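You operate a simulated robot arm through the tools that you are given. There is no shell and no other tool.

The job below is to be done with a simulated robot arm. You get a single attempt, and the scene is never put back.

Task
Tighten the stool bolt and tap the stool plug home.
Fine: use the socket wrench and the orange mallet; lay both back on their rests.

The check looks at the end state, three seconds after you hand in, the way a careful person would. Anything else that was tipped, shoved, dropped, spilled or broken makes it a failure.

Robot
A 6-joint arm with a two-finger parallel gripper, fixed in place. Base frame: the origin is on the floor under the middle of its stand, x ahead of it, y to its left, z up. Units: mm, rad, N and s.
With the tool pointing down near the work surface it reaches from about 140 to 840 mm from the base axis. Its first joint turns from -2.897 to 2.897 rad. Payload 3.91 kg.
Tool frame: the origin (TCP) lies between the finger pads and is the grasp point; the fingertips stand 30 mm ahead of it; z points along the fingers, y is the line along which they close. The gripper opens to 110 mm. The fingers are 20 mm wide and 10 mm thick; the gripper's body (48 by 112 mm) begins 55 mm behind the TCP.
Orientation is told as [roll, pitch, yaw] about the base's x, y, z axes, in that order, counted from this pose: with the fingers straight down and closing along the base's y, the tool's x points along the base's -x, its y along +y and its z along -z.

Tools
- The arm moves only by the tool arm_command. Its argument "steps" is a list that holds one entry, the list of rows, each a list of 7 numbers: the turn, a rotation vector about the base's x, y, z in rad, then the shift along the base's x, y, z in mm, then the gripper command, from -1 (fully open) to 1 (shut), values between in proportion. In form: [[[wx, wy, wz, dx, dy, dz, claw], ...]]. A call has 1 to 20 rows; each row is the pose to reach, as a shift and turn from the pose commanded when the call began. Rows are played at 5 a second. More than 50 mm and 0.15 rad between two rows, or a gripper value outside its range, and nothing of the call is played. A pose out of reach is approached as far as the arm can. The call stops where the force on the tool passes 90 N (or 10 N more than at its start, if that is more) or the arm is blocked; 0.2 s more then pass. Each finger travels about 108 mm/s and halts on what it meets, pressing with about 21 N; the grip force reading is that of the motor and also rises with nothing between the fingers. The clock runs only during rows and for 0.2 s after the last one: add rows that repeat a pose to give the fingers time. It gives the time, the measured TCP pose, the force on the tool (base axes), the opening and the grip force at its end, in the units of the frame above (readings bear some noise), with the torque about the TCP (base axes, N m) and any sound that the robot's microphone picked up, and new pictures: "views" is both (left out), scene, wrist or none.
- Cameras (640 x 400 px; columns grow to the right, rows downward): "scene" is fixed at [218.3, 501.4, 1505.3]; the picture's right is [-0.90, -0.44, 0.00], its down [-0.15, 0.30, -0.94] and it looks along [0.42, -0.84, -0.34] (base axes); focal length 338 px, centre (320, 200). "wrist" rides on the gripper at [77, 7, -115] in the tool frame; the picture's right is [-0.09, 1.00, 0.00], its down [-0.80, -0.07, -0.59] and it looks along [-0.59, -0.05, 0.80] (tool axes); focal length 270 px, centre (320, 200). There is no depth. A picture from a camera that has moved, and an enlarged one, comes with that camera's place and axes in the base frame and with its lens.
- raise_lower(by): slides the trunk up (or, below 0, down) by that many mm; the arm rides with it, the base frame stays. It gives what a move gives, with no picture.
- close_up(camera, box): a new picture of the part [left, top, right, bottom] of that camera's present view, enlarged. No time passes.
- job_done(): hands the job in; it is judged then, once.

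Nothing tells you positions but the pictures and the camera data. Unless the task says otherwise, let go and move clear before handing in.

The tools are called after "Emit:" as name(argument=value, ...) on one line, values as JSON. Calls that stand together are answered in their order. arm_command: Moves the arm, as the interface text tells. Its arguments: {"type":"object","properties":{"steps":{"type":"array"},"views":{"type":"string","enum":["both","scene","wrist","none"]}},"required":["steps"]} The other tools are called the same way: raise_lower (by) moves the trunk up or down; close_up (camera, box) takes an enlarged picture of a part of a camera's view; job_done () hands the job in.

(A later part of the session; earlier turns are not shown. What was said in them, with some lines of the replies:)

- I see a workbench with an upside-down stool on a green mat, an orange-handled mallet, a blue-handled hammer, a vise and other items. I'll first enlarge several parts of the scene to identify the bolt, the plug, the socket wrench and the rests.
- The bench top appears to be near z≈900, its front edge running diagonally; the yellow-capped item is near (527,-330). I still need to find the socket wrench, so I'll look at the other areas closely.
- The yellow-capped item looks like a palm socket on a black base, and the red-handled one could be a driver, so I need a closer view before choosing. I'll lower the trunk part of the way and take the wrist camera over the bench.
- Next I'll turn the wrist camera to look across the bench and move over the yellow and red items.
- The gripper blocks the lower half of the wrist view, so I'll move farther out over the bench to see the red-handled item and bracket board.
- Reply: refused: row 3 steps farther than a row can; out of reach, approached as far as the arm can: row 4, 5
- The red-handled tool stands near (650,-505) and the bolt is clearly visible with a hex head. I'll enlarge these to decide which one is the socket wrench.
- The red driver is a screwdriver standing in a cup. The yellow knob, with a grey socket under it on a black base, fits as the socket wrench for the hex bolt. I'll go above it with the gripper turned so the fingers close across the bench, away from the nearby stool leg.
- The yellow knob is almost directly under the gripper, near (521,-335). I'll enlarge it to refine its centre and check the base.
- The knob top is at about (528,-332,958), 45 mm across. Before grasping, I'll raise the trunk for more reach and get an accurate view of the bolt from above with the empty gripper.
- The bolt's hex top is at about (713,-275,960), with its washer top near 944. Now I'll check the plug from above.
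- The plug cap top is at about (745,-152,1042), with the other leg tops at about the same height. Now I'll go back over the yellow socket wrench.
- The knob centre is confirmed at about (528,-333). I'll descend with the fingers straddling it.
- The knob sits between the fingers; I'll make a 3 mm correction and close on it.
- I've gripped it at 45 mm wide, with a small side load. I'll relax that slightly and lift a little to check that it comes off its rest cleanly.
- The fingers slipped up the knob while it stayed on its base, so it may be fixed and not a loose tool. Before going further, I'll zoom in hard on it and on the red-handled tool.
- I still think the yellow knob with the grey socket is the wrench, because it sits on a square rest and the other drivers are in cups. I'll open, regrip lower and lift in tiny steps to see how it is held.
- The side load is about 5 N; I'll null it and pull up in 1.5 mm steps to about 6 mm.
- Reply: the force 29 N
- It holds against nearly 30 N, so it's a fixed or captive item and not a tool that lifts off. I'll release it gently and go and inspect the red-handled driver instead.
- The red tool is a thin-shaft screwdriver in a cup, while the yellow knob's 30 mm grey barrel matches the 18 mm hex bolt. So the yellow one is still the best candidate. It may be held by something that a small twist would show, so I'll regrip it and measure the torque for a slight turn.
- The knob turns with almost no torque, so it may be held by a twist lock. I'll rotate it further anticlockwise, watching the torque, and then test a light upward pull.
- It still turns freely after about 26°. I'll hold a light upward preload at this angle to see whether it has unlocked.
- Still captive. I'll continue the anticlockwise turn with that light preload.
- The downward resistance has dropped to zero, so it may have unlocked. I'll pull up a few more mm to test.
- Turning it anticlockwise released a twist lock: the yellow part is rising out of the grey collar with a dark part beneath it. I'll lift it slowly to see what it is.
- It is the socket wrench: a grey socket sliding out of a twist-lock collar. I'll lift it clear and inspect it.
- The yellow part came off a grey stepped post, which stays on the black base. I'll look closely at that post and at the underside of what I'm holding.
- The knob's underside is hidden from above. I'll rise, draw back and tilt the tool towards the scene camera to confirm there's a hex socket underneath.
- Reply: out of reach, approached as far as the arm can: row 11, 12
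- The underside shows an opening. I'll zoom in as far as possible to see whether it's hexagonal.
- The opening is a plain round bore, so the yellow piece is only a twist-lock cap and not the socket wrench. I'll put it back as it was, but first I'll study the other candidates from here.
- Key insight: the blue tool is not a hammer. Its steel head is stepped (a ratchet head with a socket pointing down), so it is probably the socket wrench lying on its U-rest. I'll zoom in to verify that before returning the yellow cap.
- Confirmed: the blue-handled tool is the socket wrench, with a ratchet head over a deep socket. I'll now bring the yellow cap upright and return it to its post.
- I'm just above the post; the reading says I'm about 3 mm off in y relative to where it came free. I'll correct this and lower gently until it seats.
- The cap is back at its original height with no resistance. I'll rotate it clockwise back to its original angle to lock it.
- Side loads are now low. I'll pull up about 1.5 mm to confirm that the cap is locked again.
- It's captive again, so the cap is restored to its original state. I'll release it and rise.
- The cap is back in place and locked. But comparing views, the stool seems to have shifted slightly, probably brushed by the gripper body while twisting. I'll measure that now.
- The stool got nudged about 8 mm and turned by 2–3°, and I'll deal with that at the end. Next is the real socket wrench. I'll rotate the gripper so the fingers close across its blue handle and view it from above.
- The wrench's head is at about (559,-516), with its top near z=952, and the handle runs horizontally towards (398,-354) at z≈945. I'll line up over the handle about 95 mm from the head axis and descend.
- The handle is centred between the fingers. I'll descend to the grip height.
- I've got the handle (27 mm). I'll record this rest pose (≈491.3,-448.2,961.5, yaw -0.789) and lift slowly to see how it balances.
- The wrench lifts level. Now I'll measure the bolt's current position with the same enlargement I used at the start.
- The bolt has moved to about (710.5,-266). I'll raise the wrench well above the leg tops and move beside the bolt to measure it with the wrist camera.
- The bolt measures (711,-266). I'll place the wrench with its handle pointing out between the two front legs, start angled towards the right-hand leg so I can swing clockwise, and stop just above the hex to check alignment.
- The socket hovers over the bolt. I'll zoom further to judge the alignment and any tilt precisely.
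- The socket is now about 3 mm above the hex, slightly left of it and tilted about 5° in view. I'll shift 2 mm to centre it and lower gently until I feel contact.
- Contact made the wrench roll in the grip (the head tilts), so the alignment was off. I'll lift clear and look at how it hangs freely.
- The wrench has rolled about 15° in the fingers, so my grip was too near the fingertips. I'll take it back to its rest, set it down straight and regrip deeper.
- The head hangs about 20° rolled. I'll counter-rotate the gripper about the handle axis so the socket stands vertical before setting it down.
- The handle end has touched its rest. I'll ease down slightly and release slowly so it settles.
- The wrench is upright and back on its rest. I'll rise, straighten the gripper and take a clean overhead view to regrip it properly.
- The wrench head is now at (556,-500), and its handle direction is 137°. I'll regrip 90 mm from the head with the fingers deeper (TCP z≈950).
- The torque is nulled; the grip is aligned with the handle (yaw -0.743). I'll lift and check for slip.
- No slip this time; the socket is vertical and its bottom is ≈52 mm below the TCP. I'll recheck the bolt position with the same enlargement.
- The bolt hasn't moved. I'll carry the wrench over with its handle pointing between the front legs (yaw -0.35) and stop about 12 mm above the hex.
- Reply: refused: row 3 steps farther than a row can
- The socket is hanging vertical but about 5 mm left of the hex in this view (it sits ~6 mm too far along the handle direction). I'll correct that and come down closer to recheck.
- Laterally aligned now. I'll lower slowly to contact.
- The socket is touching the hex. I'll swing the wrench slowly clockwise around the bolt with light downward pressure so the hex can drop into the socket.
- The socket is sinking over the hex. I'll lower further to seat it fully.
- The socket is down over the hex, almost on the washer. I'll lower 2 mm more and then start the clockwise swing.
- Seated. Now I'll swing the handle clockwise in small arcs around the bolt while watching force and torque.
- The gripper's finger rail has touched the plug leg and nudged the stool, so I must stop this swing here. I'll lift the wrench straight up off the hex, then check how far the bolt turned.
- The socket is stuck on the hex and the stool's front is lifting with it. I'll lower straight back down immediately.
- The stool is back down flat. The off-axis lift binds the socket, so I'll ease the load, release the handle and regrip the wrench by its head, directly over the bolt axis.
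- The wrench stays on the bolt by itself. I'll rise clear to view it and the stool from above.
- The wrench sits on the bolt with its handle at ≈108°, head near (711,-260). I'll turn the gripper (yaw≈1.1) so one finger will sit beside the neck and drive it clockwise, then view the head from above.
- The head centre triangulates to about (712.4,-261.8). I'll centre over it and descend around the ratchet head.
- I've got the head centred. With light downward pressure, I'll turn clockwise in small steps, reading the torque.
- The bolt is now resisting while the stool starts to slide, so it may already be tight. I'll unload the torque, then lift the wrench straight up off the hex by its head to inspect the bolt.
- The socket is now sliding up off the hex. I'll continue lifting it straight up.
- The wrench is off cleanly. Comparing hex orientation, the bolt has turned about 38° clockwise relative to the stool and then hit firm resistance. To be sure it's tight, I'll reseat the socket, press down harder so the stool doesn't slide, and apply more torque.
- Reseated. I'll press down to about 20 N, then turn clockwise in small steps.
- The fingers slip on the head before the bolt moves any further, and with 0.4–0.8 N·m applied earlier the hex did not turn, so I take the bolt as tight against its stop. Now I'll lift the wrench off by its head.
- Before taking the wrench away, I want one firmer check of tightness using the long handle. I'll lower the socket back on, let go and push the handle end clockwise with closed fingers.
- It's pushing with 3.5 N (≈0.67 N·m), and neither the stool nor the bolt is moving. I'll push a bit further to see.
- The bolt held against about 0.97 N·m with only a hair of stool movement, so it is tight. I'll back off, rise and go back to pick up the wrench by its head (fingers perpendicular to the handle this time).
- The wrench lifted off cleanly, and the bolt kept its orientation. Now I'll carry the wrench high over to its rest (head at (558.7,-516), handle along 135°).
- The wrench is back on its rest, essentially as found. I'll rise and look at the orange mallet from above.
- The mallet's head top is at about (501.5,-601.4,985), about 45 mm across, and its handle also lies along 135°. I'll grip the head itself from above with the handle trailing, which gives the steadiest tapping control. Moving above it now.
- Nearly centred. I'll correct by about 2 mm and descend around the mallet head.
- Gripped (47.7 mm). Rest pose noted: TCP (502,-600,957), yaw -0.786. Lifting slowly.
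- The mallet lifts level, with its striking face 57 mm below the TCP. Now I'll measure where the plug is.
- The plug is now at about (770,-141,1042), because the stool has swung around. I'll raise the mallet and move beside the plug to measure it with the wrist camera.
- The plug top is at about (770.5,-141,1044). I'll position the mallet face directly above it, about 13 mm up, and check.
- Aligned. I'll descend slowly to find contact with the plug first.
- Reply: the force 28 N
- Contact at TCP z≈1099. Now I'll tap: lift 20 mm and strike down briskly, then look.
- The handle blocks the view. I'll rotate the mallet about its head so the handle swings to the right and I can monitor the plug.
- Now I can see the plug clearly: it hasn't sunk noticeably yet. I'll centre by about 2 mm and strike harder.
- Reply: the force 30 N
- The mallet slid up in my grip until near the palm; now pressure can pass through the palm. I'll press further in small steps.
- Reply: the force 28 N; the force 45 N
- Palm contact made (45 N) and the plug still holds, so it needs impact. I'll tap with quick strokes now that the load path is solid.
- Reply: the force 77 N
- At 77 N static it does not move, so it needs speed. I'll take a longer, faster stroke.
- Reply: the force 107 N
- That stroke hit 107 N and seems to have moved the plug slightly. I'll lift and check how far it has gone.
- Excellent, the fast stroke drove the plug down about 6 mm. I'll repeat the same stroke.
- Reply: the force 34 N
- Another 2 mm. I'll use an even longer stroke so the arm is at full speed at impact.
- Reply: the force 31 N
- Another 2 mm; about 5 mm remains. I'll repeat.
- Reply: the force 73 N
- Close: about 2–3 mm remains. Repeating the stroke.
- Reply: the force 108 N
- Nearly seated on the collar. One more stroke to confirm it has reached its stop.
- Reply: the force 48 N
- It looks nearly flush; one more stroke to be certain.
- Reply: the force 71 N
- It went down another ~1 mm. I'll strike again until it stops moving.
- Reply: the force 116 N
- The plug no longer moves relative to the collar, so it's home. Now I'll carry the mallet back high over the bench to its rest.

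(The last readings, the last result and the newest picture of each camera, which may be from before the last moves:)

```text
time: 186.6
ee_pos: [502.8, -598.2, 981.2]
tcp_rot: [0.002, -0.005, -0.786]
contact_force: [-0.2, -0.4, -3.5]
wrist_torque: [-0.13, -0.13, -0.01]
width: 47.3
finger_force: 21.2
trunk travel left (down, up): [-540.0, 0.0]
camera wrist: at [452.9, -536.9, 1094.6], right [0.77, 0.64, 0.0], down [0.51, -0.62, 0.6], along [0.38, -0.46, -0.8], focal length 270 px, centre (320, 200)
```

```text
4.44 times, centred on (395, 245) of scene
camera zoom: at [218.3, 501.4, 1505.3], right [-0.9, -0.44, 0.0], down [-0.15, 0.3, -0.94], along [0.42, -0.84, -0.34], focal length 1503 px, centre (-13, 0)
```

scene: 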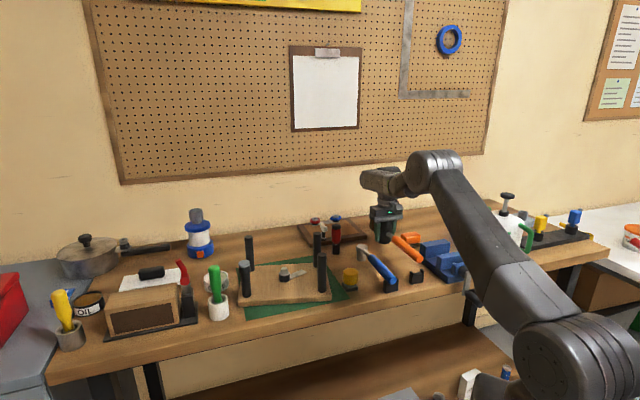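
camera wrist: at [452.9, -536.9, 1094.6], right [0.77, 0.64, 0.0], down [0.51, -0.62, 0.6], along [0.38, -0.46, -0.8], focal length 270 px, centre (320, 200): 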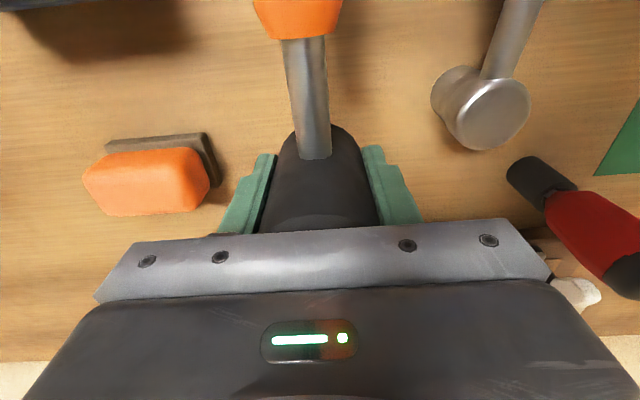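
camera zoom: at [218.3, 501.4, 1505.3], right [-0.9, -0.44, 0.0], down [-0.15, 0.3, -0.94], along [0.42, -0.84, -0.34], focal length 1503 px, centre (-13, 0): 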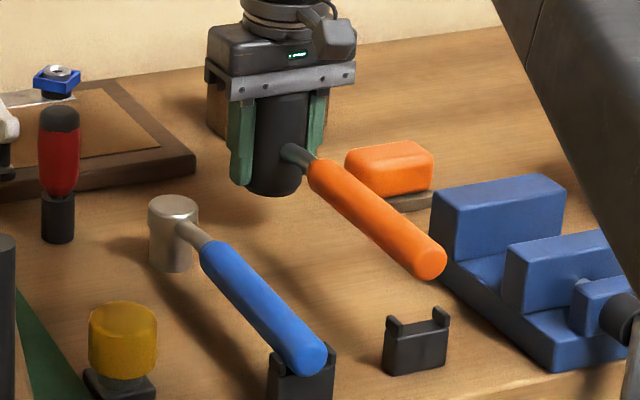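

Emit:
arm_command(steps=[[[0, 0, 0, -0.3, -1.2, -15, 1], [0, 0, 0, -0.3, -1.2, -28, 1], [0, 0, 0, -0.3, -1.2, -34, 1], [0, 0, 0, -0.3, -1.2, -34, 1]]], views="none")

Emit:
close_up(camera="scene", box=[355, 200, 435, 290])

```text
time: 187.6
ee_pos: [501.6, -597.4, 948.9]
tcp_rot: [0.003, -0.001, -0.787]
contact_force: [-0.7, 0.0, -3.5]
wrist_torque: [-0.11, -0.07, -0.01]
width: 47.8
finger_force: 20.7
trunk travel left (down, up): [-540.0, 0.0]
```

```text
4.44 times, centred on (395, 245) of scene
camera zoom: at [218.3, 501.4, 1505.3], right [-0.9, -0.44, 0.0], down [-0.15, 0.3, -0.94], along [0.42, -0.84, -0.34], focal length 1503 px, centre (-13, 0)
```

zoom: 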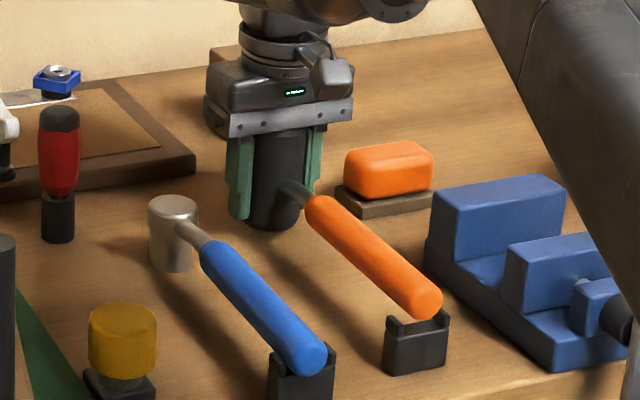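

Emit:
arm_command(steps=[[[0, 0, 0, 0, -0.8, -3, 1], [0, 0, 0, 0, -0.8, -6, 1], [0, 0, 0, 0, -0.8, -8, 1], [0, 0, 0, 0, -0.8, -8, 1]]], views="none")

Emit:
close_up(camera="scene", box=[355, 200, 435, 290])

```text
time: 188.6
ee_pos: [503.5, -598.9, 941.1]
tcp_rot: [0.002, -0.003, -0.785]
contact_force: [0.1, 0.3, -2.6]
wrist_torque: [-0.09, -0.11, 0.02]
width: 47.8
finger_force: 20.9
trunk travel left (down, up): [-540.0, 0.0]
```

```text
4.44 times, centred on (395, 245) of scene
camera zoom: at [218.3, 501.4, 1505.3], right [-0.9, -0.44, 0.0], down [-0.15, 0.3, -0.94], along [0.42, -0.84, -0.34], focal length 1503 px, centre (-13, 0)
```

zoom: 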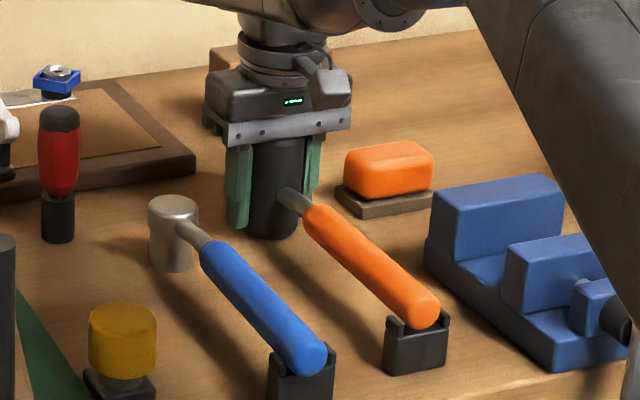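

Emit:
arm_command(steps=[[[0, 0, 0, -0.5, 0, -1.5, 1], [0, 0, 0, -0.5, 0, -3, 1], [0, 0, 0, -0.5, 0, -3, 1]]], views="none")

```text
time: 189.4
ee_pos: [501.6, -600.2, 938.2]
tcp_rot: [0.002, -0.002, -0.786]
contact_force: [0.7, 0.5, -3.4]
wrist_torque: [-0.11, -0.1, 0.01]
width: 47.5
finger_force: 20.8
trunk travel left (down, up): [-540.0, 0.0]
```

Emit:
arm_command(steps=[[[0, 0, 0, 0, 0, -1.5, 1], [0, 0, 0, 0, 0, -3, 1], [0, 0, 0, 0, 0, -3, 1]]], views="none")

Emit:
close_up(camera="scene", box=[355, 200, 435, 290])

```text
time: 190.2
ee_pos: [502.0, -600.4, 936.2]
tcp_rot: [0.003, -0.004, -0.784]
contact_force: [1.9, -0.4, 6.9]
wrist_torque: [0.51, 0.65, -0.14]
width: 47.7
finger_force: 20.8
trunk travel left (down, up): [-540.0, 0.0]
```

```text
4.44 times, centred on (395, 245) of scene
camera zoom: at [218.3, 501.4, 1505.3], right [-0.9, -0.44, 0.0], down [-0.15, 0.3, -0.94], along [0.42, -0.84, -0.34], focal length 1503 px, centre (-13, 0)
```

zoom: 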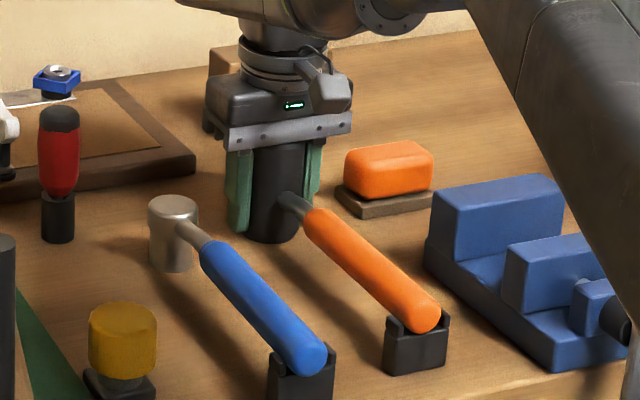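

Contact with the rest and bench. Releasing gently.

Emit:
arm_command(steps=[[[0, 0, 0, 0, 0, -1, 1], [0, 0, 0, 0, 0, -1, 0.5], [0, 0, 0, 0, 0, -1, 0.1], [0, 0, 0, 0, 0, -1, -0.1], [0, 0, 0, 0, 0, -1, -0.3], [0, 0, 0, 0, 0, -1, -0.3], [0, 0, 0, 0, 0, 20, -0.3], [0, 0, 0, 0, 0, 60, -0.3], [0, 0, 0, 0, 0, 105, -0.3], [0, 0, 0, 0, 0, 150, -0.3], [0, 0, 0, 0, 0, 180, -0.3], [0, 0, 0, 0, 0, 180, -0.3]]])

Emit:
close_up(camera="scene", box=[345, 210, 435, 300])

Emit:
close_up(camera="scene", box=[220, 200, 380, 320])

```text
time: 192.8
ee_pos: [503.8, -598.5, 1113.3]
tcp_rot: [0.002, -0.002, -0.785]
contact_force: [-0.6, 0.4, -0.3]
wrist_torque: [0.0, 0.04, -0.05]
width: 71.9
finger_force: 0.0
trunk travel left (down, up): [-540.0, 0.0]
camera wrist: at [453.5, -539.4, 1226.9], right [0.77, 0.64, 0.0], down [0.51, -0.62, 0.6], along [0.38, -0.46, -0.8], focal length 270 px, centre (320, 200)
```

scene: 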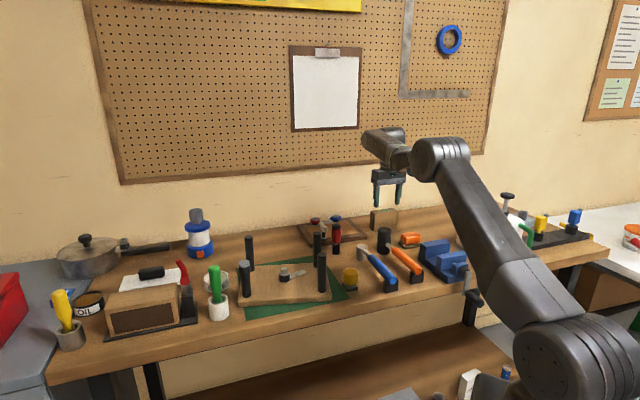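
wrist: 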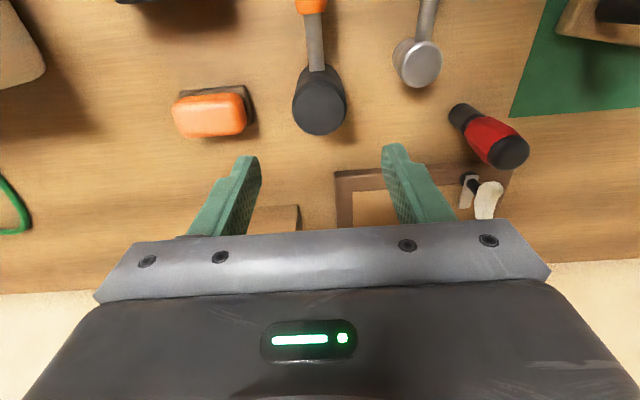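

```text
4.44 times, centred on (390, 255) of scene
camera zoom: at [218.3, 501.4, 1505.3], right [-0.9, -0.44, 0.0], down [-0.15, 0.3, -0.94], along [0.42, -0.84, -0.34], focal length 1503 px, centre (9, -44)
```

zoom: 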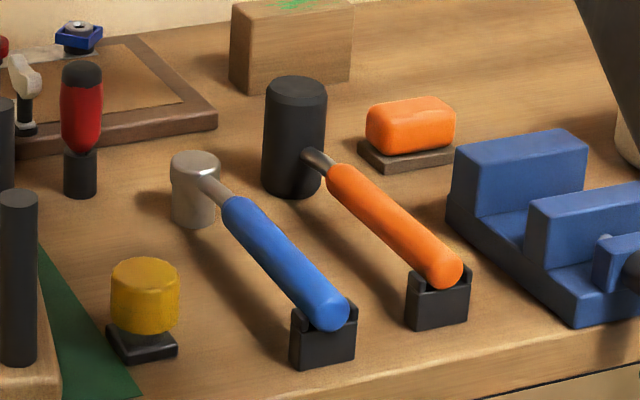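

```text
3.33 times, centred on (300, 260) of scene
camera zoom: at [218.3, 501.4, 1505.3], right [-0.9, -0.44, 0.0], down [-0.15, 0.3, -0.94], along [0.42, -0.84, -0.34], focal length 1128 px, centre (387, 0)
```

zoom: 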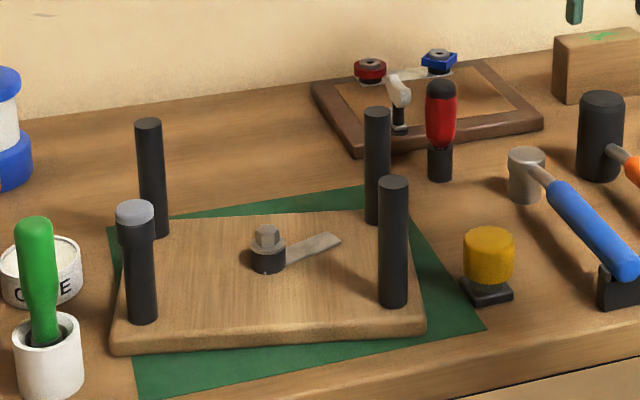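

Both tools are back on their rests. The stool was nudged during the work (about 18 mm and 10°), so I'll bring it back: a pull of its front-right leg by ~40 mm in -y should rotate it back to its original place. I'll go above that leg first.

Emit:
arm_command(steps=[[[0, 0, 0.09, 9, 38, 0, -0.3], [0, 0, 0.18, 18, 76, 0, -0.3], [0, 0, 0.27, 27, 114, 0, -0.3], [0, 0, 0.36, 36, 152, 0, -0.3], [0, 0, 0.45, 45, 190, 0, -0.3], [0, 0, 0.54, 54, 228, 0, -0.3], [0, 0, 0.63, 63, 266, 0, -0.3], [0, 0, 0.72, 72, 304, 0, -0.3], [0, 0, 0.785, 80, 342, 0, -0.3], [0, 0, 0.785, 80, 342, 0, -0.3]]])

Emit:
close_up(camera="wrist", box=[220, 0, 420, 220])

```text
time: 195.0
ee_pos: [583.0, -255.2, 1115.7]
tcp_rot: [0.002, -0.004, 0.001]
contact_force: [0.8, 0.2, -0.1]
wrist_torque: [0.0, 0.01, -0.02]
width: 71.6
finger_force: 0.1
trunk travel left (down, up): [-540.0, 0.0]
camera wrist: at [505.6, -249.6, 1230.1], right [0.09, 1.0, 0.0], down [0.8, -0.07, 0.6], along [0.59, -0.05, -0.8], focal length 270 px, centre (320, 200)
```

scene: 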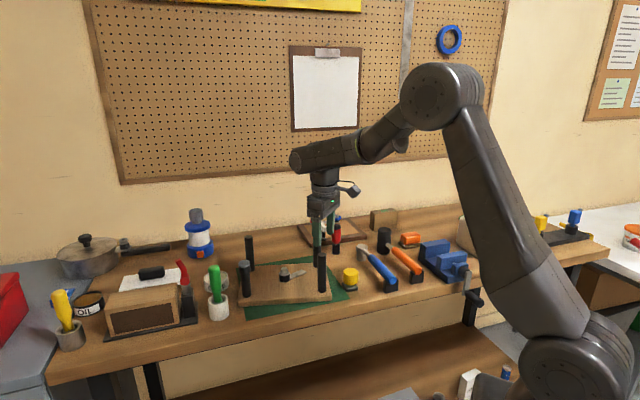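
wrist: 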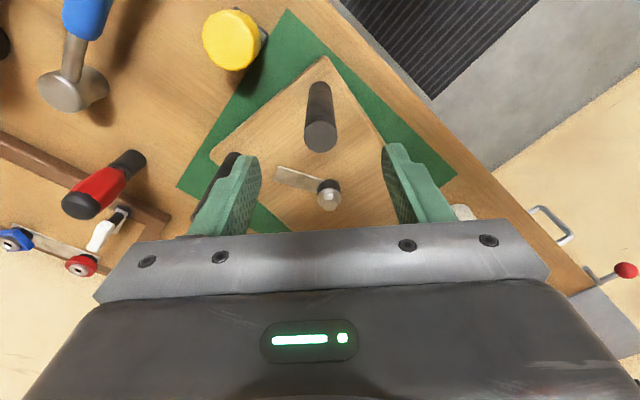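

```text
1.82 times, centred on (320, 110) of wrist
camera zoom: at [505.6, -249.6, 1230.1], right [0.09, 1.0, 0.0], down [0.8, -0.07, 0.6], along [0.59, -0.05, -0.8], focal length 491 px, centre (320, 364)
```

zoom: 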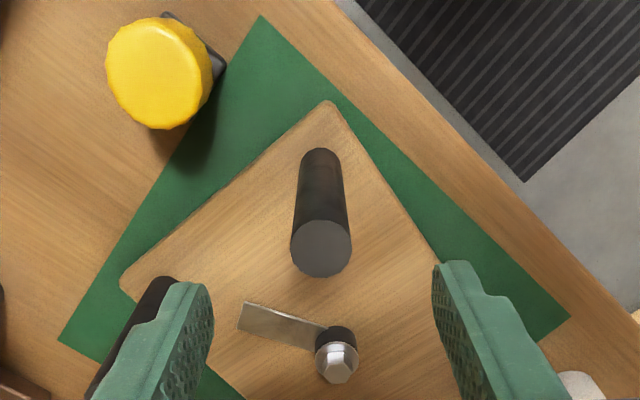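

The leg top is at (585.5,-256.5). I'll descend around it and grip it lightly at its top.

Emit:
arm_command(steps=[[[0, 0, 0, 2.7, -0.6, -30, -0.3], [0, 0, 0, 2.7, -0.6, -60, -0.3], [0, 0, 0, 2.7, -0.6, -93, -0.3], [0, 0, 0, 2.7, -0.6, -93, 0.2], [0, 0, 0, 2.7, -0.6, -93, 1], [0, 0, 0, 2.7, -0.6, -93, 1], [0, 0, 0, 2.7, -0.6, -93, 1]]], views="wrist")

Emit:
close_up(camera="scene", box=[220, 200, 380, 320])

```text
time: 196.6
ee_pos: [585.9, -257.0, 1024.2]
tcp_rot: [0.002, -0.003, -0.001]
contact_force: [-3.6, 2.6, 0.1]
wrist_torque: [-0.27, -0.65, 0.4]
width: 23.0
finger_force: 20.8
trunk travel left (down, up): [-540.0, 0.0]
camera wrist: at [508.9, -249.8, 1136.4], right [0.09, 1.0, 0.0], down [0.8, -0.07, 0.6], along [0.59, -0.05, -0.8], focal length 270 px, centre (320, 200)
```

wrist: 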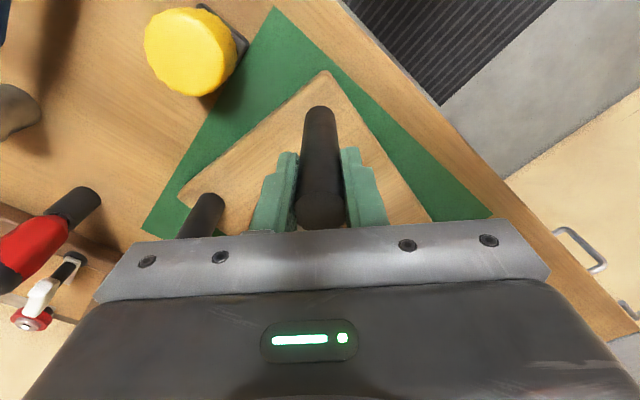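

```text
3.33 times, centred on (300, 260) of scene
camera zoom: at [218.3, 501.4, 1505.3], right [-0.9, -0.44, 0.0], down [-0.15, 0.3, -0.94], along [0.42, -0.84, -0.34], focal length 1128 px, centre (387, 0)
```

zoom: 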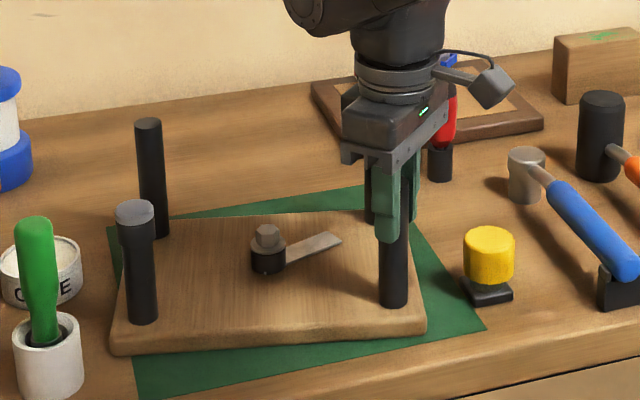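

Gripped. Now I'll drag the leg slowly by about 40 mm in -y while yawing +0.18 rad so the stool rotates back.

Emit:
arm_command(steps=[[[0, 0, 0.02, 0, -4, 0, 1], [0, 0, 0.04, 0.2, -8, 0, 1], [0, 0, 0.06, 0.5, -12, 0, 1], [0, 0, 0.08, 0.8, -16, 0, 1], [0, 0, 0.1, 1.1, -20, 0, 1], [0, 0, 0.12, 1.5, -24, 0, 1], [0, 0, 0.14, 1.9, -28, 0, 1], [0, 0, 0.16, 2.4, -32, 0, 1], [0, 0, 0.18, 2.9, -36, 0, 1], [0, 0, 0.18, 3.5, -39.5, 0, 1], [0, 0, 0.18, 3.5, -39.5, 0, 1]]], views="none")

Emit:
close_up(camera="scene", box=[220, 200, 380, 320])

```text
time: 199.0
ee_pos: [588.9, -298.8, 1022.6]
tcp_rot: [0.002, -0.002, 0.179]
contact_force: [-3.0, 2.8, 1.6]
wrist_torque: [-0.49, 0.07, 0.11]
width: 22.6
finger_force: 21.0
trunk travel left (down, up): [-540.0, 0.0]
```

```text
3.33 times, centred on (300, 260) of scene
camera zoom: at [218.3, 501.4, 1505.3], right [-0.9, -0.44, 0.0], down [-0.15, 0.3, -0.94], along [0.42, -0.84, -0.34], focal length 1128 px, centre (387, 0)
```

zoom: 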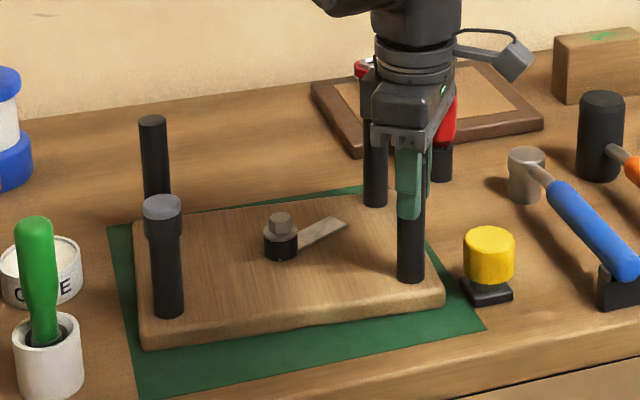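

The stool is nearly back to its original place and angle. A small extra pull will finish it.

Emit:
arm_command(steps=[[[0, 0, 0.01, -0.5, -2, 0, 1], [0, 0, 0.025, -1.5, -4, 0, 1], [0, 0, 0.04, -2.5, -6, 0, 1], [0, 0, 0.04, -2.5, -6, 0, 1]]], views="none")

Emit:
close_up(camera="scene", box=[220, 200, 380, 320])

Emit:
close_up(camera="scene", box=[240, 230, 345, 310])

```text
time: 200.0
ee_pos: [587.8, -303.2, 1022.3]
tcp_rot: [0.002, -0.004, 0.221]
contact_force: [2.8, 2.3, 0.0]
wrist_torque: [-0.17, -0.73, -0.16]
width: 22.9
finger_force: 21.1
trunk travel left (down, up): [-540.0, 0.0]
```

```text
3.33 times, centred on (300, 260) of scene
camera zoom: at [218.3, 501.4, 1505.3], right [-0.9, -0.44, 0.0], down [-0.15, 0.3, -0.94], along [0.42, -0.84, -0.34], focal length 1128 px, centre (387, 0)
```

zoom: 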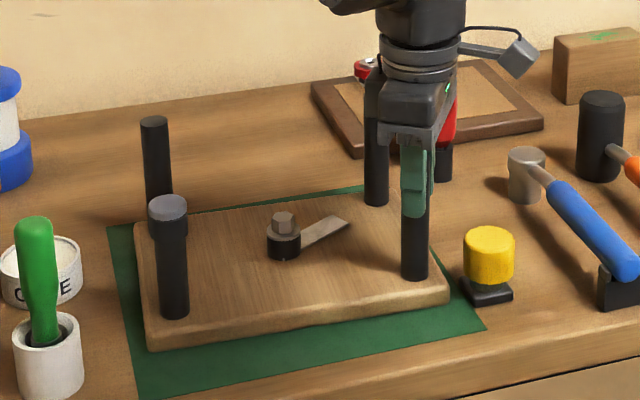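

```text
5.00 times, centred on (292, 270) of scene
camera zoom: at [218.3, 501.4, 1505.3], right [-0.9, -0.44, 0.0], down [-0.15, 0.3, -0.94], along [0.42, -0.84, -0.34], focal length 1691 px, centre (458, -150)
```

zoom: 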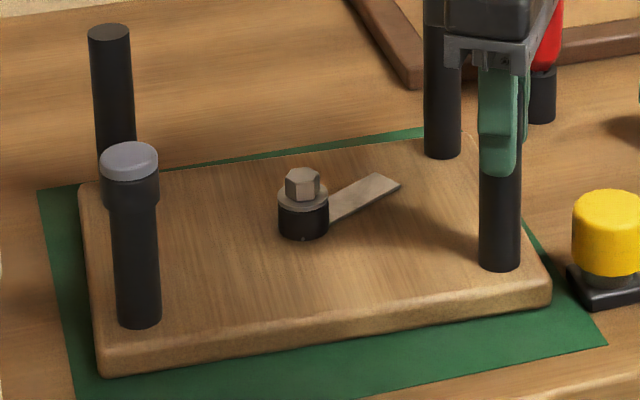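

The stool is back within a few mm and a couple of degrees of where it started. Releasing the leg and rising clear.

Emit:
arm_command(steps=[[[0, 0, 0, 0, 0, 0, 0.55], [0, 0, 0, 0, 0, 0, 0.4], [0, 0, 0, 0, 0, 0, 0.1], [0, 0, 0, 0, 0, 0, -0.2], [0, 0, 0, 0, 0, 0, -0.2], [0, 0, 0, 0, 0, 40, -0.2], [0, 0, 0, 0, 0, 85, -0.2], [0, 0, 0, -20, 20, 125, -0.2], [0, 0, 0, -45, 45, 150, -0.2], [0, 0, 0, -75, 75, 160, -0.2], [0, 0, 0, -100, 100, 170, -0.2], [0, 0, 0, -130, 125, 180, -0.2], [0, 0, 0, -130, 125, 180, -0.2]]])

Emit:
close_up(camera="scene", box=[220, 200, 380, 320])

Emit:
close_up(camera="scene", box=[340, 200, 480, 300])

Emit:
close_up(camera="scene", box=[240, 230, 345, 310])

```text
time: 202.8
ee_pos: [456.0, -178.5, 1203.3]
tcp_rot: [0.001, -0.002, 0.22]
contact_force: [0.0, -0.8, 0.2]
wrist_torque: [-0.03, 0.02, -0.04]
width: 65.9
finger_force: 0.1
trunk travel left (down, up): [-540.0, 0.0]
camera wrist: at [378.9, -187.9, 1316.9], right [-0.13, 0.99, 0.0], down [0.8, 0.1, 0.6], along [0.59, 0.08, -0.8], focal length 270 px, centre (320, 200)
```

scene: 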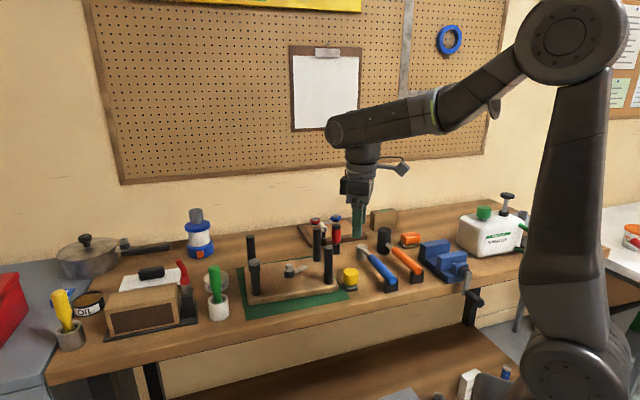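
wrist: 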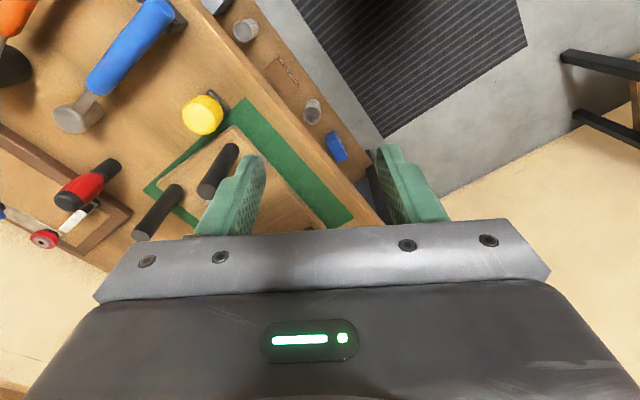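

```text
3.33 times, centred on (300, 260) of scene
camera zoom: at [218.3, 501.4, 1505.3], right [-0.9, -0.44, 0.0], down [-0.15, 0.3, -0.94], along [0.42, -0.84, -0.34], focal length 1128 px, centre (387, 0)
```

zoom: 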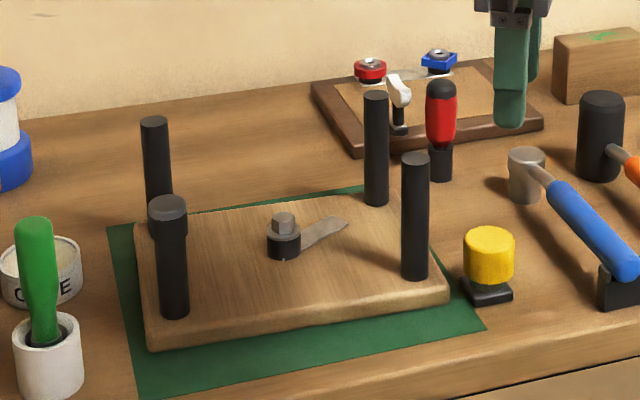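

```text
4.00 times, centred on (410, 250) of scene
camera zoom: at [218.3, 501.4, 1505.3], right [-0.9, -0.44, 0.0], down [-0.15, 0.3, -0.94], along [0.42, -0.84, -0.34], focal length 1353 px, centre (-40, 0)
```

zoom: 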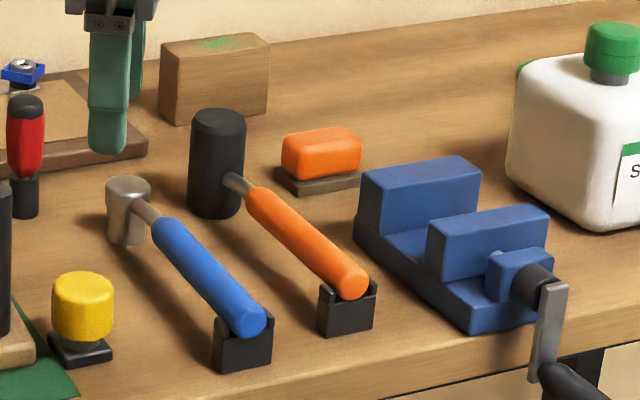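

```text
5.00 times, centred on (292, 270) of scene
camera zoom: at [218.3, 501.4, 1505.3], right [-0.9, -0.44, 0.0], down [-0.15, 0.3, -0.94], along [0.42, -0.84, -0.34], focal length 1691 px, centre (458, -150)
```

zoom: 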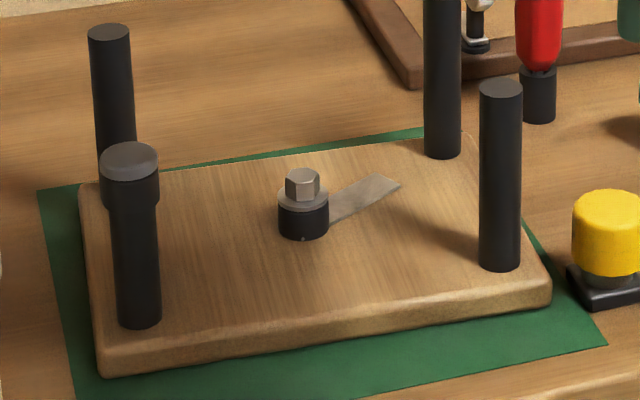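

The bolt is tight (it held against about 1 N·m) and the plug is flush on its collar. The wrench and mallet are back on their rests. I put the yellow cap back and locked it. The stool was nudged while I worked, and I moved it back to within about a centimetre and a few degrees of where it started. The gripper is empty and clear, so I'm handing the job in.

Emit:
job_done()

```text
The job is handed in.
```

I handed the job in: the stool bolt is tight, the plug is home, and the socket wrench and orange mallet are back on their rests. The check's verdict has not come back to me.

- **Bolt:** It turned about 38° clockwise, then stopped. It held when I pushed the wrench handle with about 1 N·m.
- **Plug:** Eight hard mallet strokes drove it down about 18 mm. The last stroke did not move it further into its collar.

Three things went wrong along the way:

- **Yellow cap:** I first took the yellow cap for the socket wrench and twisted it off. I put it back at its original angle and checked that it was locked again.
- **Socket wrench:** On the first try the wrench rolled in the gripper against the bolt. I set it down and gripped it again.
- **Stool:** It was knocked and turned several times, and its front lifted briefly when the socket jammed on the bolt. By the end it was about 18 mm and 10° off. I pulled it back to within about a centimetre and 2–3° of where it started, with the plug leg furthest out.
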